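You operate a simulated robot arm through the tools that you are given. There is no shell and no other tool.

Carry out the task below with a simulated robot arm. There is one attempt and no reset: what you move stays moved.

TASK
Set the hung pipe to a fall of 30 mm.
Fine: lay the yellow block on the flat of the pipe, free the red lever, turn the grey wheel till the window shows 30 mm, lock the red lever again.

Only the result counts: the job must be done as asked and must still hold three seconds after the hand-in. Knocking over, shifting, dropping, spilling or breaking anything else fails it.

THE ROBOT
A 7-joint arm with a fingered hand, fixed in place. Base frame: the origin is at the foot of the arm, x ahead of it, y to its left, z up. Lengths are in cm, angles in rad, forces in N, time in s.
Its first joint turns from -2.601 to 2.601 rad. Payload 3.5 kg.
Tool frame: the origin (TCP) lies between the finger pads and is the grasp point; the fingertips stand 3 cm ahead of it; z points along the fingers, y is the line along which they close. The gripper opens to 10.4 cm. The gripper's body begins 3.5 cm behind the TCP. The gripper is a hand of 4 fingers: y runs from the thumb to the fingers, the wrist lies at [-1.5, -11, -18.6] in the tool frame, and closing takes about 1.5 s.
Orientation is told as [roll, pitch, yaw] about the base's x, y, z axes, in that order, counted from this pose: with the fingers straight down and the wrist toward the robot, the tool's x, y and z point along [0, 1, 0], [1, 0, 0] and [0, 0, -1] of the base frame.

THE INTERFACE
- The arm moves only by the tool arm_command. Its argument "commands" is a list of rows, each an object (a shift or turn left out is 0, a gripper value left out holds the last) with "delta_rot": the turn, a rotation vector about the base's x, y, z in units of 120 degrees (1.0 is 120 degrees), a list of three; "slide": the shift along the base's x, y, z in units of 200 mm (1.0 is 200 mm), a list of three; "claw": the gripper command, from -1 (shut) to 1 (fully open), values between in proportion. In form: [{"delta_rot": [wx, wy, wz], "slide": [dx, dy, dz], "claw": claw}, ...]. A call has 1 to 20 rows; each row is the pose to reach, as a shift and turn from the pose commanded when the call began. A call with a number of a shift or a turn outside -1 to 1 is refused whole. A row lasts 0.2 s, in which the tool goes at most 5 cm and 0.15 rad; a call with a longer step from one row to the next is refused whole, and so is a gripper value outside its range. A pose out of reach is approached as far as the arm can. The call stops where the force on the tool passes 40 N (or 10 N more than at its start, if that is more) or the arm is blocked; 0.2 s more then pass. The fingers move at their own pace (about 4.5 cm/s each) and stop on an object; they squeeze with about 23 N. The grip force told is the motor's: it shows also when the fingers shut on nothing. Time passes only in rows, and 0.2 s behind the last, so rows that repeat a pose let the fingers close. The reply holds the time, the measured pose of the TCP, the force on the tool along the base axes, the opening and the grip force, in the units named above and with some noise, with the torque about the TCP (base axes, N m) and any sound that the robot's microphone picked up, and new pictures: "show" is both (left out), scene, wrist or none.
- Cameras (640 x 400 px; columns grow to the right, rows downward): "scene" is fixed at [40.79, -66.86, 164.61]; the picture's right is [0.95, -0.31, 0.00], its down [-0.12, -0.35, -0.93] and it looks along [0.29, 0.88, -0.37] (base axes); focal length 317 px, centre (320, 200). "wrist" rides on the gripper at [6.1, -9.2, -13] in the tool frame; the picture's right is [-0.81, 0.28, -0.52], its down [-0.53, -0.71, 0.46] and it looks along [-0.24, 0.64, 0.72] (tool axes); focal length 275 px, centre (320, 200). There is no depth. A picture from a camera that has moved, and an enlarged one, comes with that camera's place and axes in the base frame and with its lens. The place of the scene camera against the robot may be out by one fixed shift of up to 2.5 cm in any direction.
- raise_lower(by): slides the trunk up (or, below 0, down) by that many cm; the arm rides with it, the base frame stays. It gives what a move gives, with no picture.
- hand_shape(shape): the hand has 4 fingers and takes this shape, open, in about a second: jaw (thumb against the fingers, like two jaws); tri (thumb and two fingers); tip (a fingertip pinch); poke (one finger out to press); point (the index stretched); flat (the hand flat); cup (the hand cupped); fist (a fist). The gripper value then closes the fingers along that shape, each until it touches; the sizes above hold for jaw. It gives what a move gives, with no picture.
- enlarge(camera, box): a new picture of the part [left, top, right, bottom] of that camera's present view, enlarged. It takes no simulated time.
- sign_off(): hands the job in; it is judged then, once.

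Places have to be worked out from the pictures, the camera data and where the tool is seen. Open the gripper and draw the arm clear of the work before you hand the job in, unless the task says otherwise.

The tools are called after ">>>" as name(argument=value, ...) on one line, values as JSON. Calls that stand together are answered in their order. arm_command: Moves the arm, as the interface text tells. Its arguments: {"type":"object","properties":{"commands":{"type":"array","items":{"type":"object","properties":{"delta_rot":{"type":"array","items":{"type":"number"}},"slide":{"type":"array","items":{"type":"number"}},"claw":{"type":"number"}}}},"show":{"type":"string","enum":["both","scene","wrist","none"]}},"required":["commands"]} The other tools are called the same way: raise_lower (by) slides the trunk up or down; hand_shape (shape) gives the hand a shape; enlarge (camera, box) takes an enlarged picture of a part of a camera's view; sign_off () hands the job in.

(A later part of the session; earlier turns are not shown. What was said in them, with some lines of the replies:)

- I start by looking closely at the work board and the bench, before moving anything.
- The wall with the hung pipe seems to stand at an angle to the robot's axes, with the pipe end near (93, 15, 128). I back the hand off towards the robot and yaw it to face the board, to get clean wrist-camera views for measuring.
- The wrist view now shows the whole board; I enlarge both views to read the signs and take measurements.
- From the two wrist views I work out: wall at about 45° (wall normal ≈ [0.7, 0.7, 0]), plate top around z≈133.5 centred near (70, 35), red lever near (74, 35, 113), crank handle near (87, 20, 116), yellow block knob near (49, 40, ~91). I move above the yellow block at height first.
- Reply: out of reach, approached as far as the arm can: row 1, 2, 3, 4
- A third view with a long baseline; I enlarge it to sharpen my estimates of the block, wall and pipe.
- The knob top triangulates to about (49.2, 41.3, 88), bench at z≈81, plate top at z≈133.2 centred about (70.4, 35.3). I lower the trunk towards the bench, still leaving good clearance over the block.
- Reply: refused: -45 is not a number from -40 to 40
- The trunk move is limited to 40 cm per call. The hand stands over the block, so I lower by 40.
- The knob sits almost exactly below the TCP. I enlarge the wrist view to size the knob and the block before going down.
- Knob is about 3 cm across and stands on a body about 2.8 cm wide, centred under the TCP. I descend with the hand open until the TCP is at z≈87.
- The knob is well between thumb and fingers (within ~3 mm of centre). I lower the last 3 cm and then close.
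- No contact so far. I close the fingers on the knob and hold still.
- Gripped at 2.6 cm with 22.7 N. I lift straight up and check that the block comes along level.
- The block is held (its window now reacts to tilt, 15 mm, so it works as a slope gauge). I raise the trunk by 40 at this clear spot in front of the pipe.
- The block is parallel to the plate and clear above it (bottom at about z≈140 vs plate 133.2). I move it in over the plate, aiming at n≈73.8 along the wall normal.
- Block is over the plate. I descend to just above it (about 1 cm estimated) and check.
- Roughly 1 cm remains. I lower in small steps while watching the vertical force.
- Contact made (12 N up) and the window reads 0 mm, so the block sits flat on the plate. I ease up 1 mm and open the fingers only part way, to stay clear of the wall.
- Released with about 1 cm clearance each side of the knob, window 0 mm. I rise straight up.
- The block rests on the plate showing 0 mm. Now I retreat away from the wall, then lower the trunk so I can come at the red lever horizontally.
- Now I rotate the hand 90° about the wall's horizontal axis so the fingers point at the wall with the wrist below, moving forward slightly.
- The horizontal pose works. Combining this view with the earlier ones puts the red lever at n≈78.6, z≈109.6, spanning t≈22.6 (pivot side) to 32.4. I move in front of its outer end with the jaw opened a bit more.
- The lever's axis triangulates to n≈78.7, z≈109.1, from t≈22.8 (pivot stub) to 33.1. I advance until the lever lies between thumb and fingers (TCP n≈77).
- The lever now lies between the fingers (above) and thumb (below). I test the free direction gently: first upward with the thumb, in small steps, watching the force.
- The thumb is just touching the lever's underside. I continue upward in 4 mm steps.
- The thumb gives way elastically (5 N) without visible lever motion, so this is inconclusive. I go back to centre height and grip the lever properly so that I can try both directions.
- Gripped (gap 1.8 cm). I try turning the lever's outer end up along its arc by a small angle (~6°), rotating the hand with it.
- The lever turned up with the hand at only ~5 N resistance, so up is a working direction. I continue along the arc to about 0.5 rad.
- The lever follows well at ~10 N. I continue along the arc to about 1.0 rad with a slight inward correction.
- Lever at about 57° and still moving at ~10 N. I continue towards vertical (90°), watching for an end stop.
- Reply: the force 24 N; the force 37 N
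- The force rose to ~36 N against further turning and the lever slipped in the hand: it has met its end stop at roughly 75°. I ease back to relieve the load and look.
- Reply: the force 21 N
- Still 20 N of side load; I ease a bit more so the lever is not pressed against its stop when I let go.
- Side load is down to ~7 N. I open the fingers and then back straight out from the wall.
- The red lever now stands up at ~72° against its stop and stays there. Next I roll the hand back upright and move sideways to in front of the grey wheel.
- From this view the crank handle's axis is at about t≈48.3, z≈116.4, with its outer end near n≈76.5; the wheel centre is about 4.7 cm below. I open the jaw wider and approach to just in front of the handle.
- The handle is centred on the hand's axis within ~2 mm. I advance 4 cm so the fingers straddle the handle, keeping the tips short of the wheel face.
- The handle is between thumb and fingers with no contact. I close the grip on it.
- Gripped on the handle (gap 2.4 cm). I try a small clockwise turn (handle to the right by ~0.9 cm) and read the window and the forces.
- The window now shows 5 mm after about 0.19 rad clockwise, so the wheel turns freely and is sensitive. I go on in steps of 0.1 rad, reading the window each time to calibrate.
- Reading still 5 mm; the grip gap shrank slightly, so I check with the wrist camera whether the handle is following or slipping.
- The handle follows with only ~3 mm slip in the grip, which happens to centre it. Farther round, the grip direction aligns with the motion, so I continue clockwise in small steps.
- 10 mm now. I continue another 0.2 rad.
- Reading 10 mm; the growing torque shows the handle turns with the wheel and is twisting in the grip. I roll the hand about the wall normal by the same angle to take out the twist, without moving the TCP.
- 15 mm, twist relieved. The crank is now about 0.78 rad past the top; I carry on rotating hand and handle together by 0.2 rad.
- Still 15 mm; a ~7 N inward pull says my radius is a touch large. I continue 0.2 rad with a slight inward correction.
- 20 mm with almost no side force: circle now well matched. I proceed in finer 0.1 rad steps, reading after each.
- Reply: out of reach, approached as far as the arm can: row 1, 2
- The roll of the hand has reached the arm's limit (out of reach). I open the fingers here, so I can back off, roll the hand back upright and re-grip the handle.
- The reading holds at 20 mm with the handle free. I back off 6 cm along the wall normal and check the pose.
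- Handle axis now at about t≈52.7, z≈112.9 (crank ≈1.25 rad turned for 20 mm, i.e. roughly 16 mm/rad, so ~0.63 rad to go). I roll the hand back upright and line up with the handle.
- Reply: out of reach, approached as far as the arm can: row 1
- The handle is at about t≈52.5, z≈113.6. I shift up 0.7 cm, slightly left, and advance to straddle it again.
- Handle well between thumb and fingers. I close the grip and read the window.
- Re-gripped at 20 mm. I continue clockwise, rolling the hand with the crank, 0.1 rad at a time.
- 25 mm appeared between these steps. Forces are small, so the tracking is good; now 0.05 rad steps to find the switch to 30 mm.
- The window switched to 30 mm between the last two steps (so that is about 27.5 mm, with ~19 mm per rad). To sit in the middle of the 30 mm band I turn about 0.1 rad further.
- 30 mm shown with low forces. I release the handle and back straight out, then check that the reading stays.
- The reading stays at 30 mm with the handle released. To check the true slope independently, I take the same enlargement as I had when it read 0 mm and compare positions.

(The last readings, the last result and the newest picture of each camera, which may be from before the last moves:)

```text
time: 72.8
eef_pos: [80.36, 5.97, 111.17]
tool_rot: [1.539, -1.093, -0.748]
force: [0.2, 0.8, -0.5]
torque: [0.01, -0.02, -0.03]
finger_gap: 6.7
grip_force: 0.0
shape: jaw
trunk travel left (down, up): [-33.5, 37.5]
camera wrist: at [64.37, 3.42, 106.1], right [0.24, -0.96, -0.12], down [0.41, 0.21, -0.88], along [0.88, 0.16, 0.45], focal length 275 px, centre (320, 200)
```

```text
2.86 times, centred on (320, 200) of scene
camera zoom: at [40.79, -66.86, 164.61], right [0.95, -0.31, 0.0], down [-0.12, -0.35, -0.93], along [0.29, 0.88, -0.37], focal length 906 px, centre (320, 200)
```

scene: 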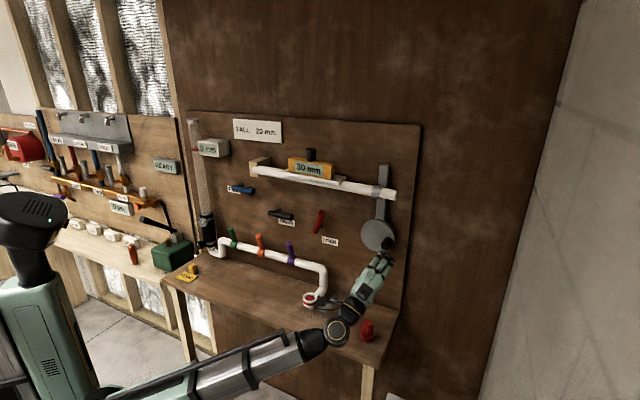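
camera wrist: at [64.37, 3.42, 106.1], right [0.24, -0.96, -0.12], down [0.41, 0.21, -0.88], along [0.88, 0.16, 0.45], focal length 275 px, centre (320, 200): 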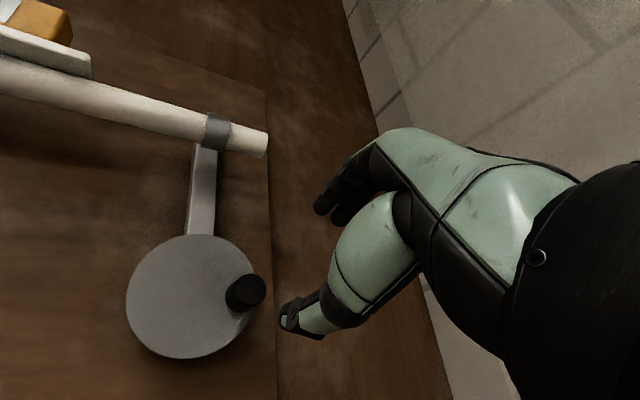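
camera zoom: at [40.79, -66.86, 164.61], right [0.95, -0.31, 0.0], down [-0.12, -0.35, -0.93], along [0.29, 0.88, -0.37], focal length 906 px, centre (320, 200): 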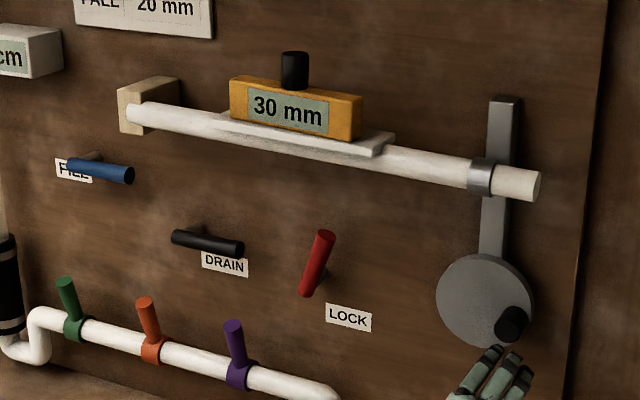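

Comparing with the 0 mm picture, the collar dropped ~1.47 cm at ~0.49 m from the bracket, i.e. ~30 mm per metre, which agrees with the window. Now I go back to the red lever: first half of the traverse while rolling the hand to match the lever.

>>> arm_command(commands=[{"slide": [-0.05, 0.07, 0.012], "delta_rot": [-0.045, -0.045, 0], "claw": 0.35}, {"slide": [-0.11, 0.145, 0.025], "delta_rot": [-0.09, -0.09, 0], "claw": 0.35}, {"slide": [-0.17, 0.225, 0.04], "delta_rot": [-0.135, -0.135, -0.001], "claw": 0.35}, {"slide": [-0.23, 0.305, 0.055], "delta_rot": [-0.18, -0.18, -0.002], "claw": 0.35}, {"slide": [-0.295, 0.385, 0.07], "delta_rot": [-0.225, -0.2255, -0.003], "claw": 0.35}, {"slide": [-0.36, 0.465, 0.08], "delta_rot": [-0.268, -0.272, -0.004], "claw": 0.35}, {"slide": [-0.42, 0.54, 0.09], "delta_rot": [-0.31, -0.32, -0.004], "claw": 0.35}], show="none")

>>> arm_command(commands=[{"slide": [-0.06, 0.08, 0.015], "delta_rot": [-0.045, -0.045, 0]}, {"slide": [-0.13, 0.17, 0.03], "delta_rot": [-0.09, -0.09, 0]}, {"slide": [-0.2, 0.26, 0.05], "delta_rot": [-0.135, -0.135, 0]}, {"slide": [-0.27, 0.35, 0.07], "delta_rot": [-0.18, -0.18, 0]}, {"slide": [-0.34, 0.44, 0.09], "delta_rot": [-0.225, -0.225, 0]}, {"slide": [-0.415, 0.537, 0.095], "delta_rot": [-0.27, -0.27, 0]}], show="both")

```text
time: 74.4
eef_pos: [72.15, 16.72, 113.37]
tool_rot: [-1.576, -1.113, 2.355]
force: [0.4, -0.3, 0.1]
torque: [-0.02, -0.01, 0.01]
finger_gap: 7.01
grip_force: 0.0
shape: jaw
trunk travel left (down, up): [-33.5, 37.5]
```

```text
time: 75.8
eef_pos: [63.8, 27.26, 115.19]
tool_rot: [-1.58, -0.315, 2.354]
force: [0.7, -0.1, -0.1]
torque: [0.02, -0.04, 0.04]
finger_gap: 6.98
grip_force: 0.1
shape: jaw
trunk travel left (down, up): [-33.5, 37.5]
camera wrist: at [59.41, 13.27, 106.44], right [-0.38, -0.36, 0.85], down [0.92, -0.28, 0.29], along [0.13, 0.89, 0.44], focal length 275 px, centre (320, 200)
```

scene: 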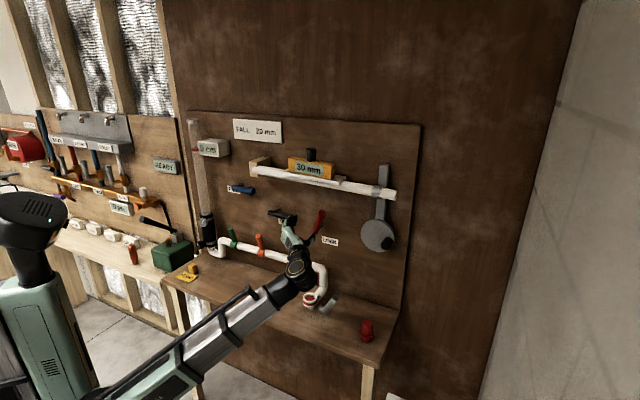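
wrist: 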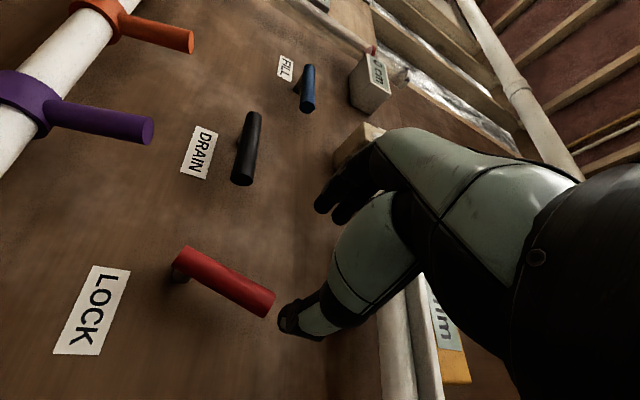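

Same pose as when I left the lever. I advance to straddle the lever again.

>>> arm_command(commands=[{"slide": [0.13, 0.14, -0.005]}, {"slide": [0.26, 0.275, -0.012]}, {"slide": [0.36, 0.38, -0.017]}, {"slide": [0.4335, 0.4615, -0.017]}], show="wrist")

```text
time: 76.8
eef_pos: [72.37, 36.77, 114.79]
tool_rot: [-1.578, -0.317, 2.355]
force: [0.1, 0.0, -0.2]
torque: [0.05, -0.03, 0.0]
finger_gap: 7.0
grip_force: 0.0
shape: jaw
trunk travel left (down, up): [-33.5, 37.5]
camera wrist: at [68.01, 22.74, 106.1], right [-0.38, -0.36, 0.85], down [0.92, -0.28, 0.29], along [0.13, 0.89, 0.44], focal length 275 px, centre (320, 200)
```

wrist: 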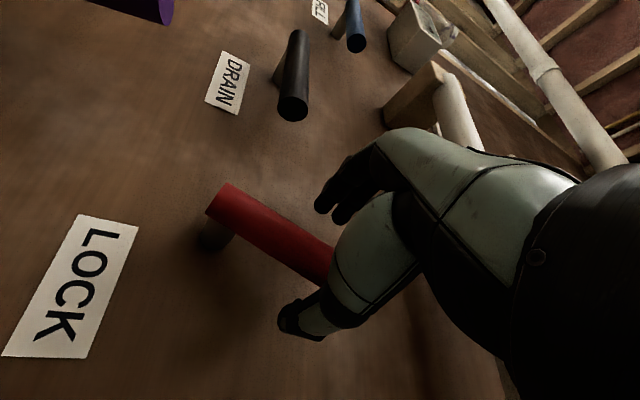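

The lever lies between fingers and thumb as before. I close the grip on it.

>>> arm_command(commands=[{"claw": -0.2}, {"claw": -1}, {"claw": -1}, {"claw": -1}, {"claw": -1}, {"claw": -1}, {"claw": -1}, {"claw": -1}], show="wrist")

```text
time: 78.6
eef_pos: [72.5, 36.69, 114.74]
tool_rot: [-1.578, -0.315, 2.354]
force: [8.6, 4.2, 3.2]
torque: [0.01, -0.07, 0.06]
finger_gap: 1.59
grip_force: 22.7
shape: jaw
trunk travel left (down, up): [-33.5, 37.5]
camera wrist: at [68.05, 22.77, 106.06], right [-0.38, -0.36, 0.85], down [0.92, -0.28, 0.29], along [0.13, 0.89, 0.44], focal length 275 px, centre (320, 200)
```

wrist: 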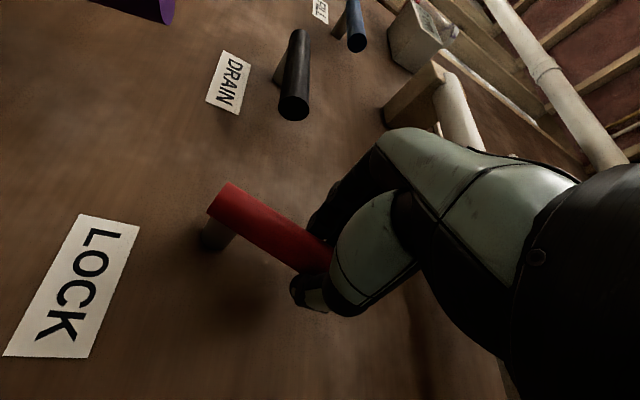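

Firm grip. I now swing the lever back down along the same arc, first to about 0.65 rad.

>>> arm_command(commands=[{"slide": [0.021, -0.021, -0.0115], "delta_rot": [0.0358, 0.0358, 0]}, {"slide": [0.0399, -0.0399, -0.0251], "delta_rot": [0.0696, 0.0696, 0]}, {"slide": [0.0577, -0.0577, -0.0413], "delta_rot": [0.1033, 0.1033, 0]}, {"slide": [0.0743, -0.0743, -0.0599], "delta_rot": [0.1371, 0.1371, 0]}, {"slide": [0.0896, -0.0896, -0.0808], "delta_rot": [0.1709, 0.1709, 0]}, {"slide": [0.1032, -0.1032, -0.1037], "delta_rot": [0.2046, 0.2046, 0]}], show="both")

>>> enlarge(camera="scene", box=[240, 140, 430, 260])

```text
time: 80.0
eef_pos: [74.81, 34.55, 112.74]
tool_rot: [-1.575, -0.925, 2.353]
force: [15.4, -1.3, 15.6]
torque: [0.3, -0.25, -0.12]
finger_gap: 1.51
grip_force: 23.0
shape: jaw
trunk travel left (down, up): [-33.5, 37.5]
camera wrist: at [65.87, 24.95, 101.72], right [-0.03, -0.71, 0.71], down [0.92, -0.29, -0.25], along [0.38, 0.64, 0.66], focal length 275 px, centre (320, 200)
```

scene: 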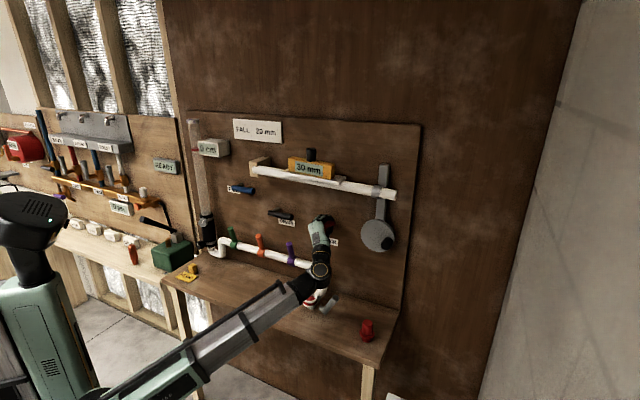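
wrist: 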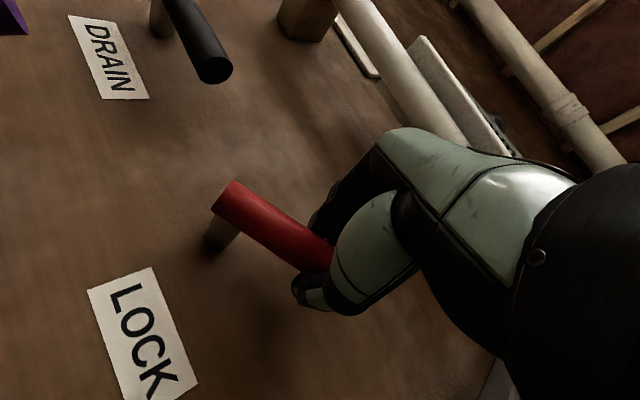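

```text
3.33 times, centred on (335, 200) of scene
camera zoom: at [40.79, -66.86, 164.61], right [0.95, -0.31, 0.0], down [-0.12, -0.35, -0.93], along [0.29, 0.88, -0.37], focal length 1056 px, centre (270, 200)
```

zoom: 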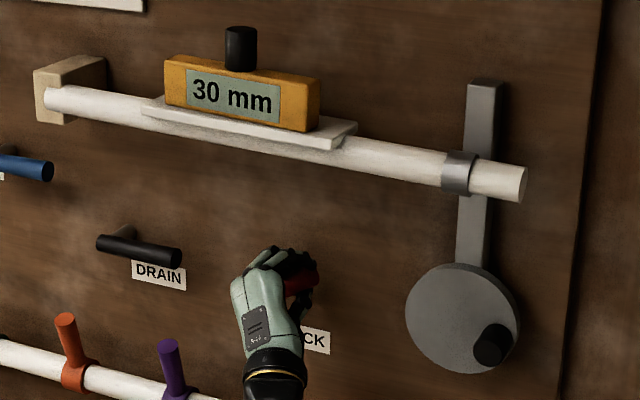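

The window stays at 30 mm. The hand is being pushed outward a bit (radius slightly small), so I add 3.5 mm outward and continue down to 0.25 rad.

>>> arm_command(commands=[{"slide": [0.0225, -0.0225, -0.0156], "delta_rot": [0.0338, 0.0338, 0]}, {"slide": [0.0333, -0.0333, -0.0435], "delta_rot": [0.0675, 0.0675, 0]}, {"slide": [0.042, -0.042, -0.0727], "delta_rot": [0.1013, 0.1013, 0]}, {"slide": [0.0487, -0.0487, -0.103], "delta_rot": [0.1351, 0.1351, 0]}], show="both")

>>> enlarge(camera="scene", box=[240, 140, 430, 260])

```text
time: 81.0
eef_pos: [75.56, 33.72, 110.84]
tool_rot: [-1.569, -1.326, 2.346]
force: [9.5, 2.9, 6.9]
torque: [0.16, -0.1, -0.02]
finger_gap: 1.49
grip_force: 22.7
shape: jaw
trunk travel left (down, up): [-33.5, 37.5]
camera wrist: at [63.71, 27.14, 100.31], right [0.14, -0.87, 0.46], down [0.81, -0.17, -0.56], along [0.57, 0.45, 0.68], focal length 275 px, centre (320, 200)
```

scene: 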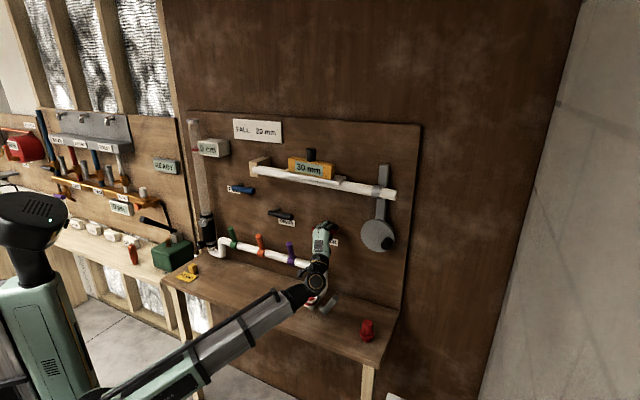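
wrist: 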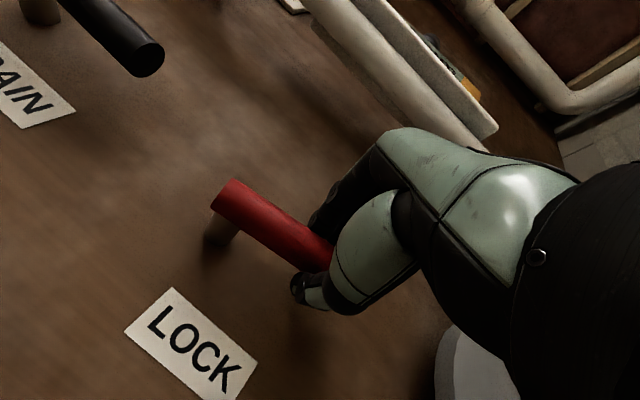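

```text
3.33 times, centred on (335, 200) of scene
camera zoom: at [40.79, -66.86, 164.61], right [0.95, -0.31, 0.0], down [-0.12, -0.35, -0.93], along [0.29, 0.88, -0.37], focal length 1056 px, centre (270, 200)
```

zoom: 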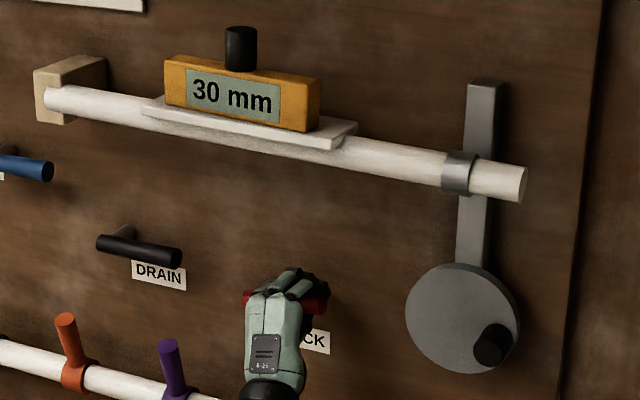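

30 mm still holds. I bring the lever the last stretch down to horizontal, watching for the stop.

>>> arm_command(commands=[{"slide": [0.0045, -0.0045, -0.0311], "delta_rot": [0.0338, 0.0338, 0]}, {"slide": [0.0067, -0.0067, -0.0627], "delta_rot": [0.0675, 0.0675, 0]}, {"slide": [0.007, -0.007, -0.0786], "delta_rot": [0.0844, 0.0844, 0]}], show="both")

>>> enlarge(camera="scene", box=[240, 140, 430, 260])

```text
time: 81.8
eef_pos: [75.73, 33.56, 109.36]
tool_rot: [1.717, -1.568, -0.94]
force: [14.4, 3.2, 19.0]
torque: [0.28, -0.45, -0.11]
finger_gap: 1.36
grip_force: 23.6
shape: jaw
trunk travel left (down, up): [-33.5, 37.5]
camera wrist: at [62.1, 28.7, 100.15], right [0.2, -0.94, 0.27], down [0.7, -0.06, -0.71], along [0.69, 0.33, 0.64], focal length 275 px, centre (320, 200)
```

scene: 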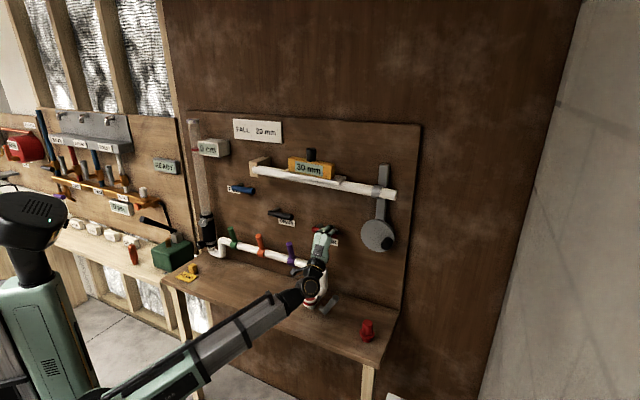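
wrist: 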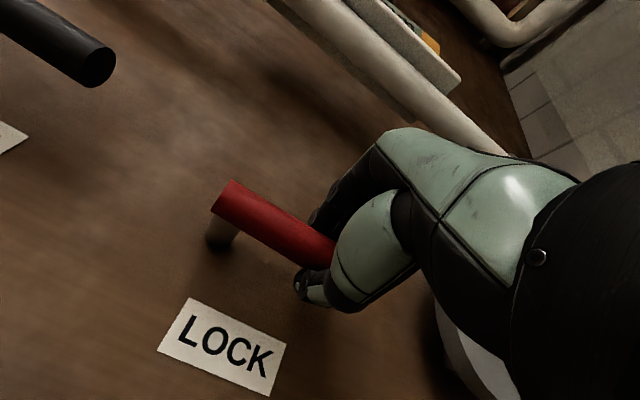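

```text
3.33 times, centred on (335, 200) of scene
camera zoom: at [40.79, -66.86, 164.61], right [0.95, -0.31, 0.0], down [-0.12, -0.35, -0.93], along [0.29, 0.88, -0.37], focal length 1056 px, centre (270, 200)
```

zoom: 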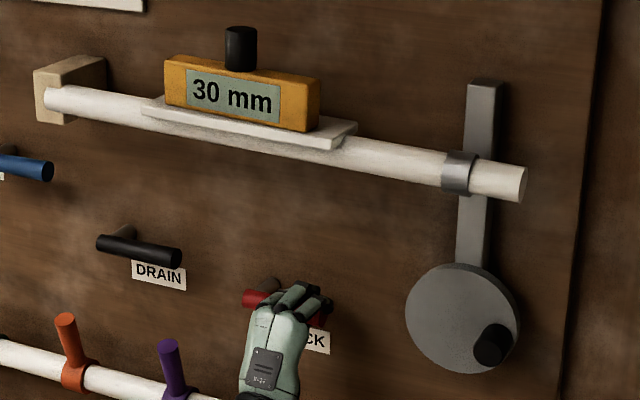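

The lever is back at the original horizontal position and the resistance rose to 19 N, which suggests the stop. I press just a little more to make sure it is home.

>>> arm_command(commands=[{"slide": [0, 0, -0.008], "delta_rot": [0.008, 0.008, 0]}, {"slide": [0, 0, -0.012], "delta_rot": [0.012, 0.012, 0]}], show="wrist")

```text
time: 82.4
eef_pos: [75.69, 33.47, 109.07]
tool_rot: [1.565, -1.531, -0.787]
force: [16.3, 5.1, 24.4]
torque: [0.34, -0.53, -0.07]
finger_gap: 1.27
grip_force: 22.6
shape: jaw
trunk travel left (down, up): [-33.5, 37.5]
camera wrist: at [61.87, 28.92, 100.12], right [0.21, -0.95, 0.24], down [0.68, -0.04, -0.73], along [0.7, 0.32, 0.63], focal length 275 px, centre (320, 200)
```

wrist: 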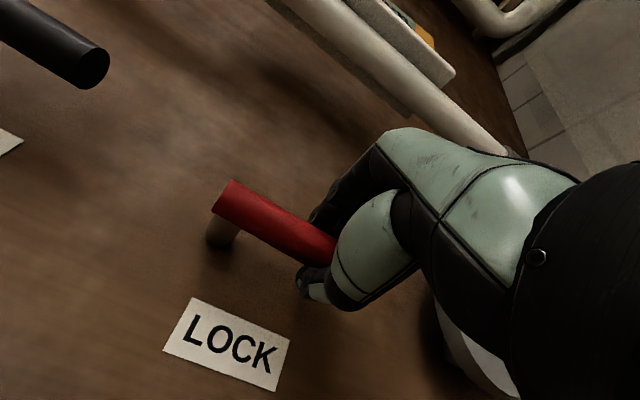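

24 N and the lever does not turn further: it is at its stop. I unload slightly, open the fingers and back away.

>>> arm_command(commands=[{"slide": [0, 0, 0.01], "delta_rot": [-0.01, -0.01, 0]}, {"slide": [0, 0, 0.01], "delta_rot": [-0.01, -0.01, 0], "claw": -0.3}, {"slide": [0, 0, 0.01], "delta_rot": [-0.01, -0.01, 0], "claw": 0.2}, {"slide": [0, 0, 0.01], "delta_rot": [-0.01, -0.01, 0], "claw": 0.35}, {"slide": [0, 0, 0.01], "delta_rot": [-0.01, -0.01, 0], "claw": 0.35}, {"slide": [0, 0, 0.01], "delta_rot": [-0.01, -0.01, 0], "claw": 0.35}], show="wrist")

>>> enlarge(camera="scene", box=[240, 140, 430, 260])

```text
time: 83.8
eef_pos: [75.71, 33.42, 109.13]
tool_rot: [1.354, -1.565, -0.577]
force: [0.5, 0.0, 0.1]
torque: [-0.01, 0.0, 0.07]
finger_gap: 7.0
grip_force: 0.1
shape: jaw
trunk travel left (down, up): [-33.5, 37.5]
camera wrist: at [62.05, 28.72, 100.04], right [0.2, -0.94, 0.27], down [0.69, -0.06, -0.72], along [0.69, 0.33, 0.64], focal length 275 px, centre (320, 200)
```

wrist: 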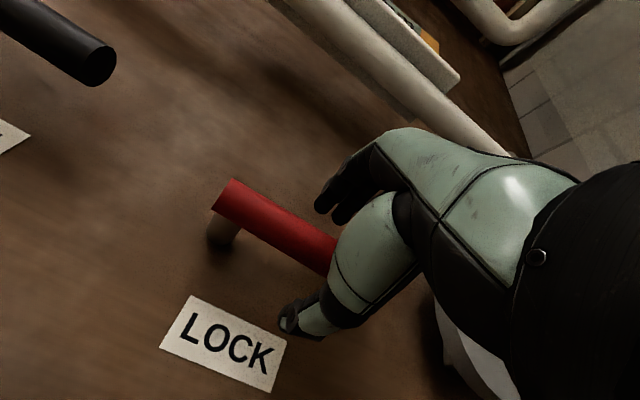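

```text
3.33 times, centred on (335, 200) of scene
camera zoom: at [40.79, -66.86, 164.61], right [0.95, -0.31, 0.0], down [-0.12, -0.35, -0.93], along [0.29, 0.88, -0.37], focal length 1056 px, centre (270, 200)
```

zoom: 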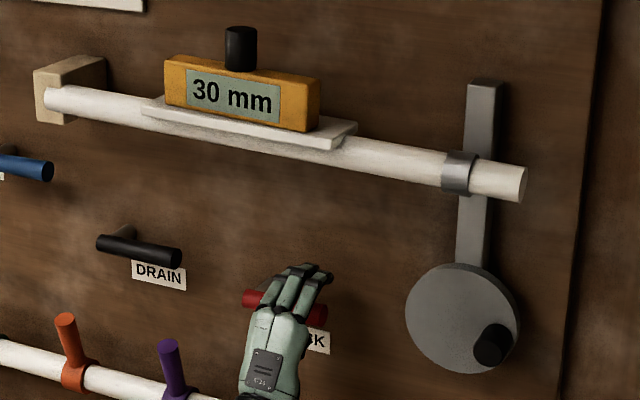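

Released and unloaded; window still 30 mm. I back out from the wall and compare the lever with its original position.

>>> arm_command(commands=[{"slide": [-0.06, -0.06, 0]}, {"slide": [-0.2, -0.2, 0]}, {"slide": [-0.35, -0.35, 0]}, {"slide": [-0.5, -0.5, 0]}, {"slide": [-0.65, -0.65, 0]}], show="both")

>>> enlarge(camera="scene", box=[240, 150, 410, 256])

>>> enlarge(camera="scene", box=[260, 200, 350, 256])

```text
time: 85.0
eef_pos: [62.82, 20.42, 109.14]
tool_rot: [1.339, -1.563, -0.562]
force: [-0.5, 0.0, 0.5]
torque: [-0.02, 0.01, 0.0]
finger_gap: 6.97
grip_force: 0.1
shape: jaw
trunk travel left (down, up): [-33.5, 37.5]
camera wrist: at [49.12, 15.61, 100.13], right [0.2, -0.94, 0.27], down [0.69, -0.06, -0.72], along [0.69, 0.33, 0.64], focal length 275 px, centre (320, 200)
```

scene: 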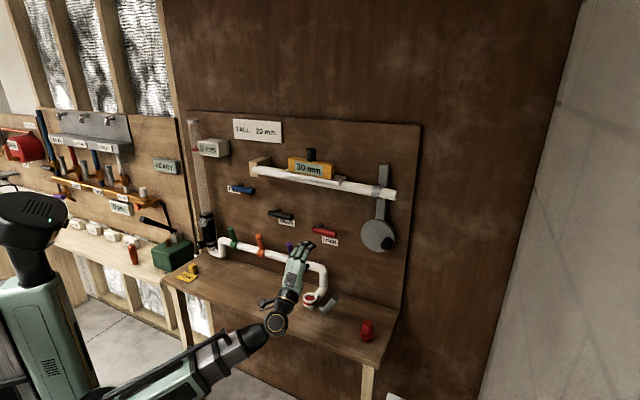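
wrist: 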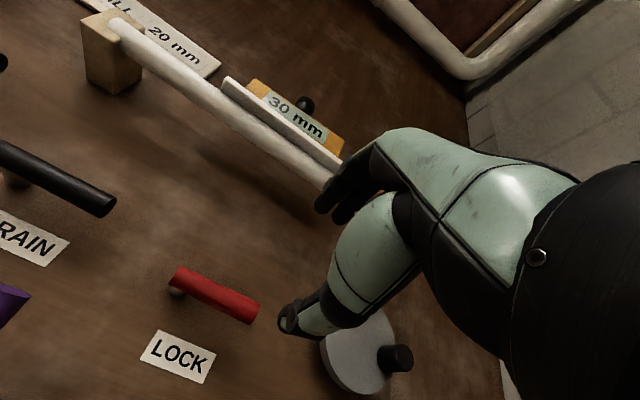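

```text
3.76 times, centred on (325, 203) of scene
camera zoom: at [40.79, -66.86, 164.61], right [0.95, -0.31, 0.0], down [-0.12, -0.35, -0.93], along [0.29, 0.88, -0.37], focal length 1193 px, centre (301, 189)
```

zoom: 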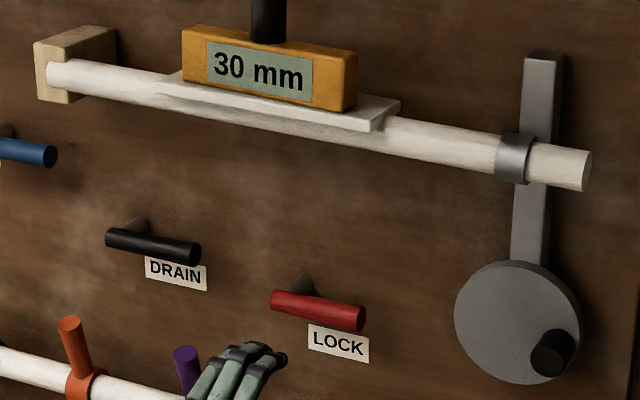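

```text
7.11 times, centred on (305, 228) of scene
camera zoom: at [40.79, -66.86, 164.61], right [0.95, -0.31, 0.0], down [-0.12, -0.35, -0.93], along [0.29, 0.88, -0.37], focal length 2254 px, centre (427, 1)
```

zoom: 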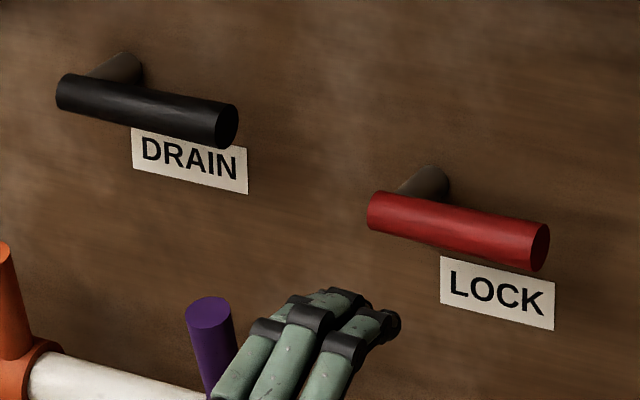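

The lever is back exactly as it was originally (parallel to the DRAIN lever) and the window still reads 30 mm. I open the hand fully and draw the arm farther back, clear of the bench.

>>> arm_command(commands=[{"slide": [-0.1, -0.1, 0], "claw": 1}, {"slide": [-0.2, -0.2, 0.02], "claw": 1}, {"slide": [-0.3, -0.3, 0.04], "claw": 1}, {"slide": [-0.4, -0.4, 0.05], "claw": 1}, {"slide": [-0.4, -0.4, 0.05], "claw": 1}, {"slide": [-0.4, -0.4, 0.05], "claw": 1}], show="both")

>>> enlarge(camera="scene", box=[160, 100, 420, 280])

>>> enlarge(camera="scene", box=[160, 220, 400, 370])

```text
time: 86.4
eef_pos: [55.45, 12.45, 110.26]
tool_rot: [1.322, -1.565, -0.544]
force: [0.4, 0.1, -0.5]
torque: [0.0, 0.02, -0.02]
finger_gap: 10.37
grip_force: 0.0
shape: jaw
out of reach, approached as far as the arm can: row 4, 5, 6
trunk travel left (down, up): [-33.5, 37.5]
camera wrist: at [41.81, 7.59, 101.18], right [0.2, -0.94, 0.27], down [0.69, -0.06, -0.72], along [0.69, 0.33, 0.64], focal length 275 px, centre (320, 200)
```

scene: 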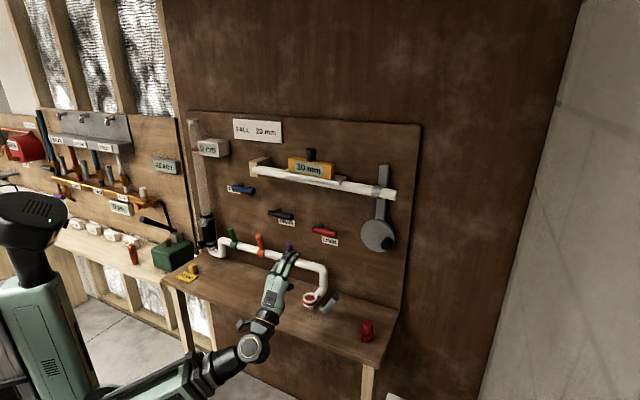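
wrist: 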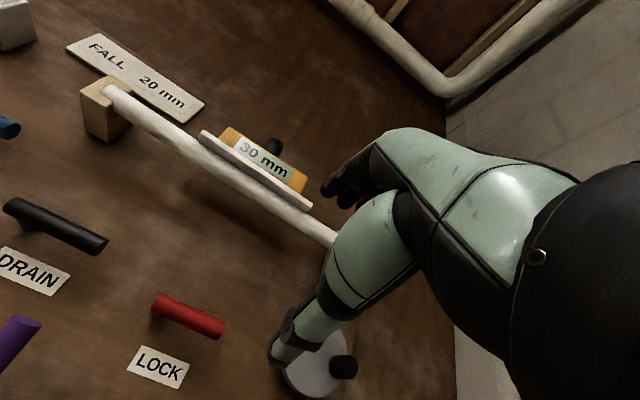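

```text
2.22 times, centred on (290, 190) of scene
camera zoom: at [40.79, -66.86, 164.61], right [0.95, -0.31, 0.0], down [-0.12, -0.35, -0.93], along [0.29, 0.88, -0.37], focal length 704 px, centre (387, 222)
```

zoom: 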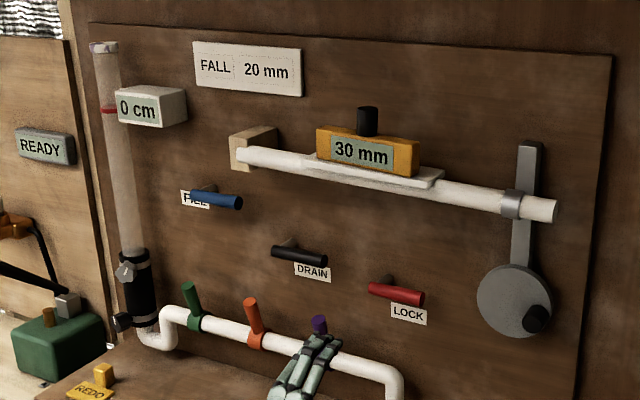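

```text
2.67 times, centred on (280, 295) of scene
camera zoom: at [40.79, -66.86, 164.61], right [0.95, -0.31, 0.0], down [-0.12, -0.35, -0.93], along [0.29, 0.88, -0.37], focal length 845 px, centre (427, -53)
```

zoom: 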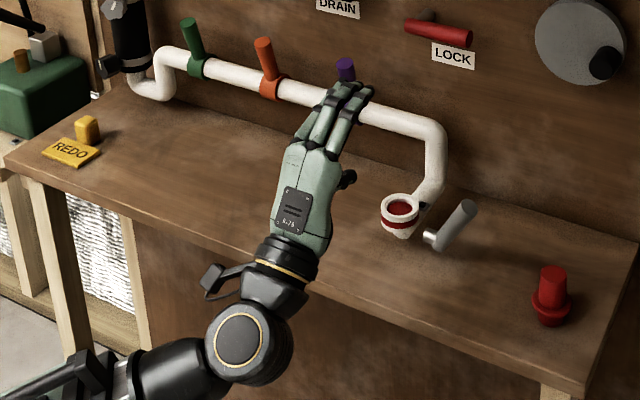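

Everything reads as wanted: block on the flat showing 30 mm, red lever back in its locked position, nothing else moved, hand open and clear of the bench. I hand the job in.

>>> sign_off()

```text
The job is handed in.
```

The hung pipe is set: the window on the yellow block shows 30 mm, and I have handed the job in.

- **Yellow block:** it lies flat on the plate of the pipe. It read 0 mm when first placed.
- **Red lever:** I swung it up to its stop to free the wheel. Afterwards I brought it back down to the horizontal position it started in, where it met its stop again.
- **Grey wheel:** I turned it clockwise until the window changed to 30 mm, then a little further. The window shows steps of 5 mm, so I aimed for the middle of the 30 mm step. My best estimate of the true fall is 29 to 31 mm.
- **Check:** comparing pictures from 0 mm and 30 mm, the drop of the pipe end fits a slope of about 30 mm per metre, give or take a few millimetres. The window kept showing 30 mm after I let go of the wheel, after locking, and after the arm was drawn back.

The sign on the wall still says "FALL 20 mm"; I followed the 30 mm in the task and left the sign alone. The hand is open and clear of the bench, and I saw nothing else moved or knocked.
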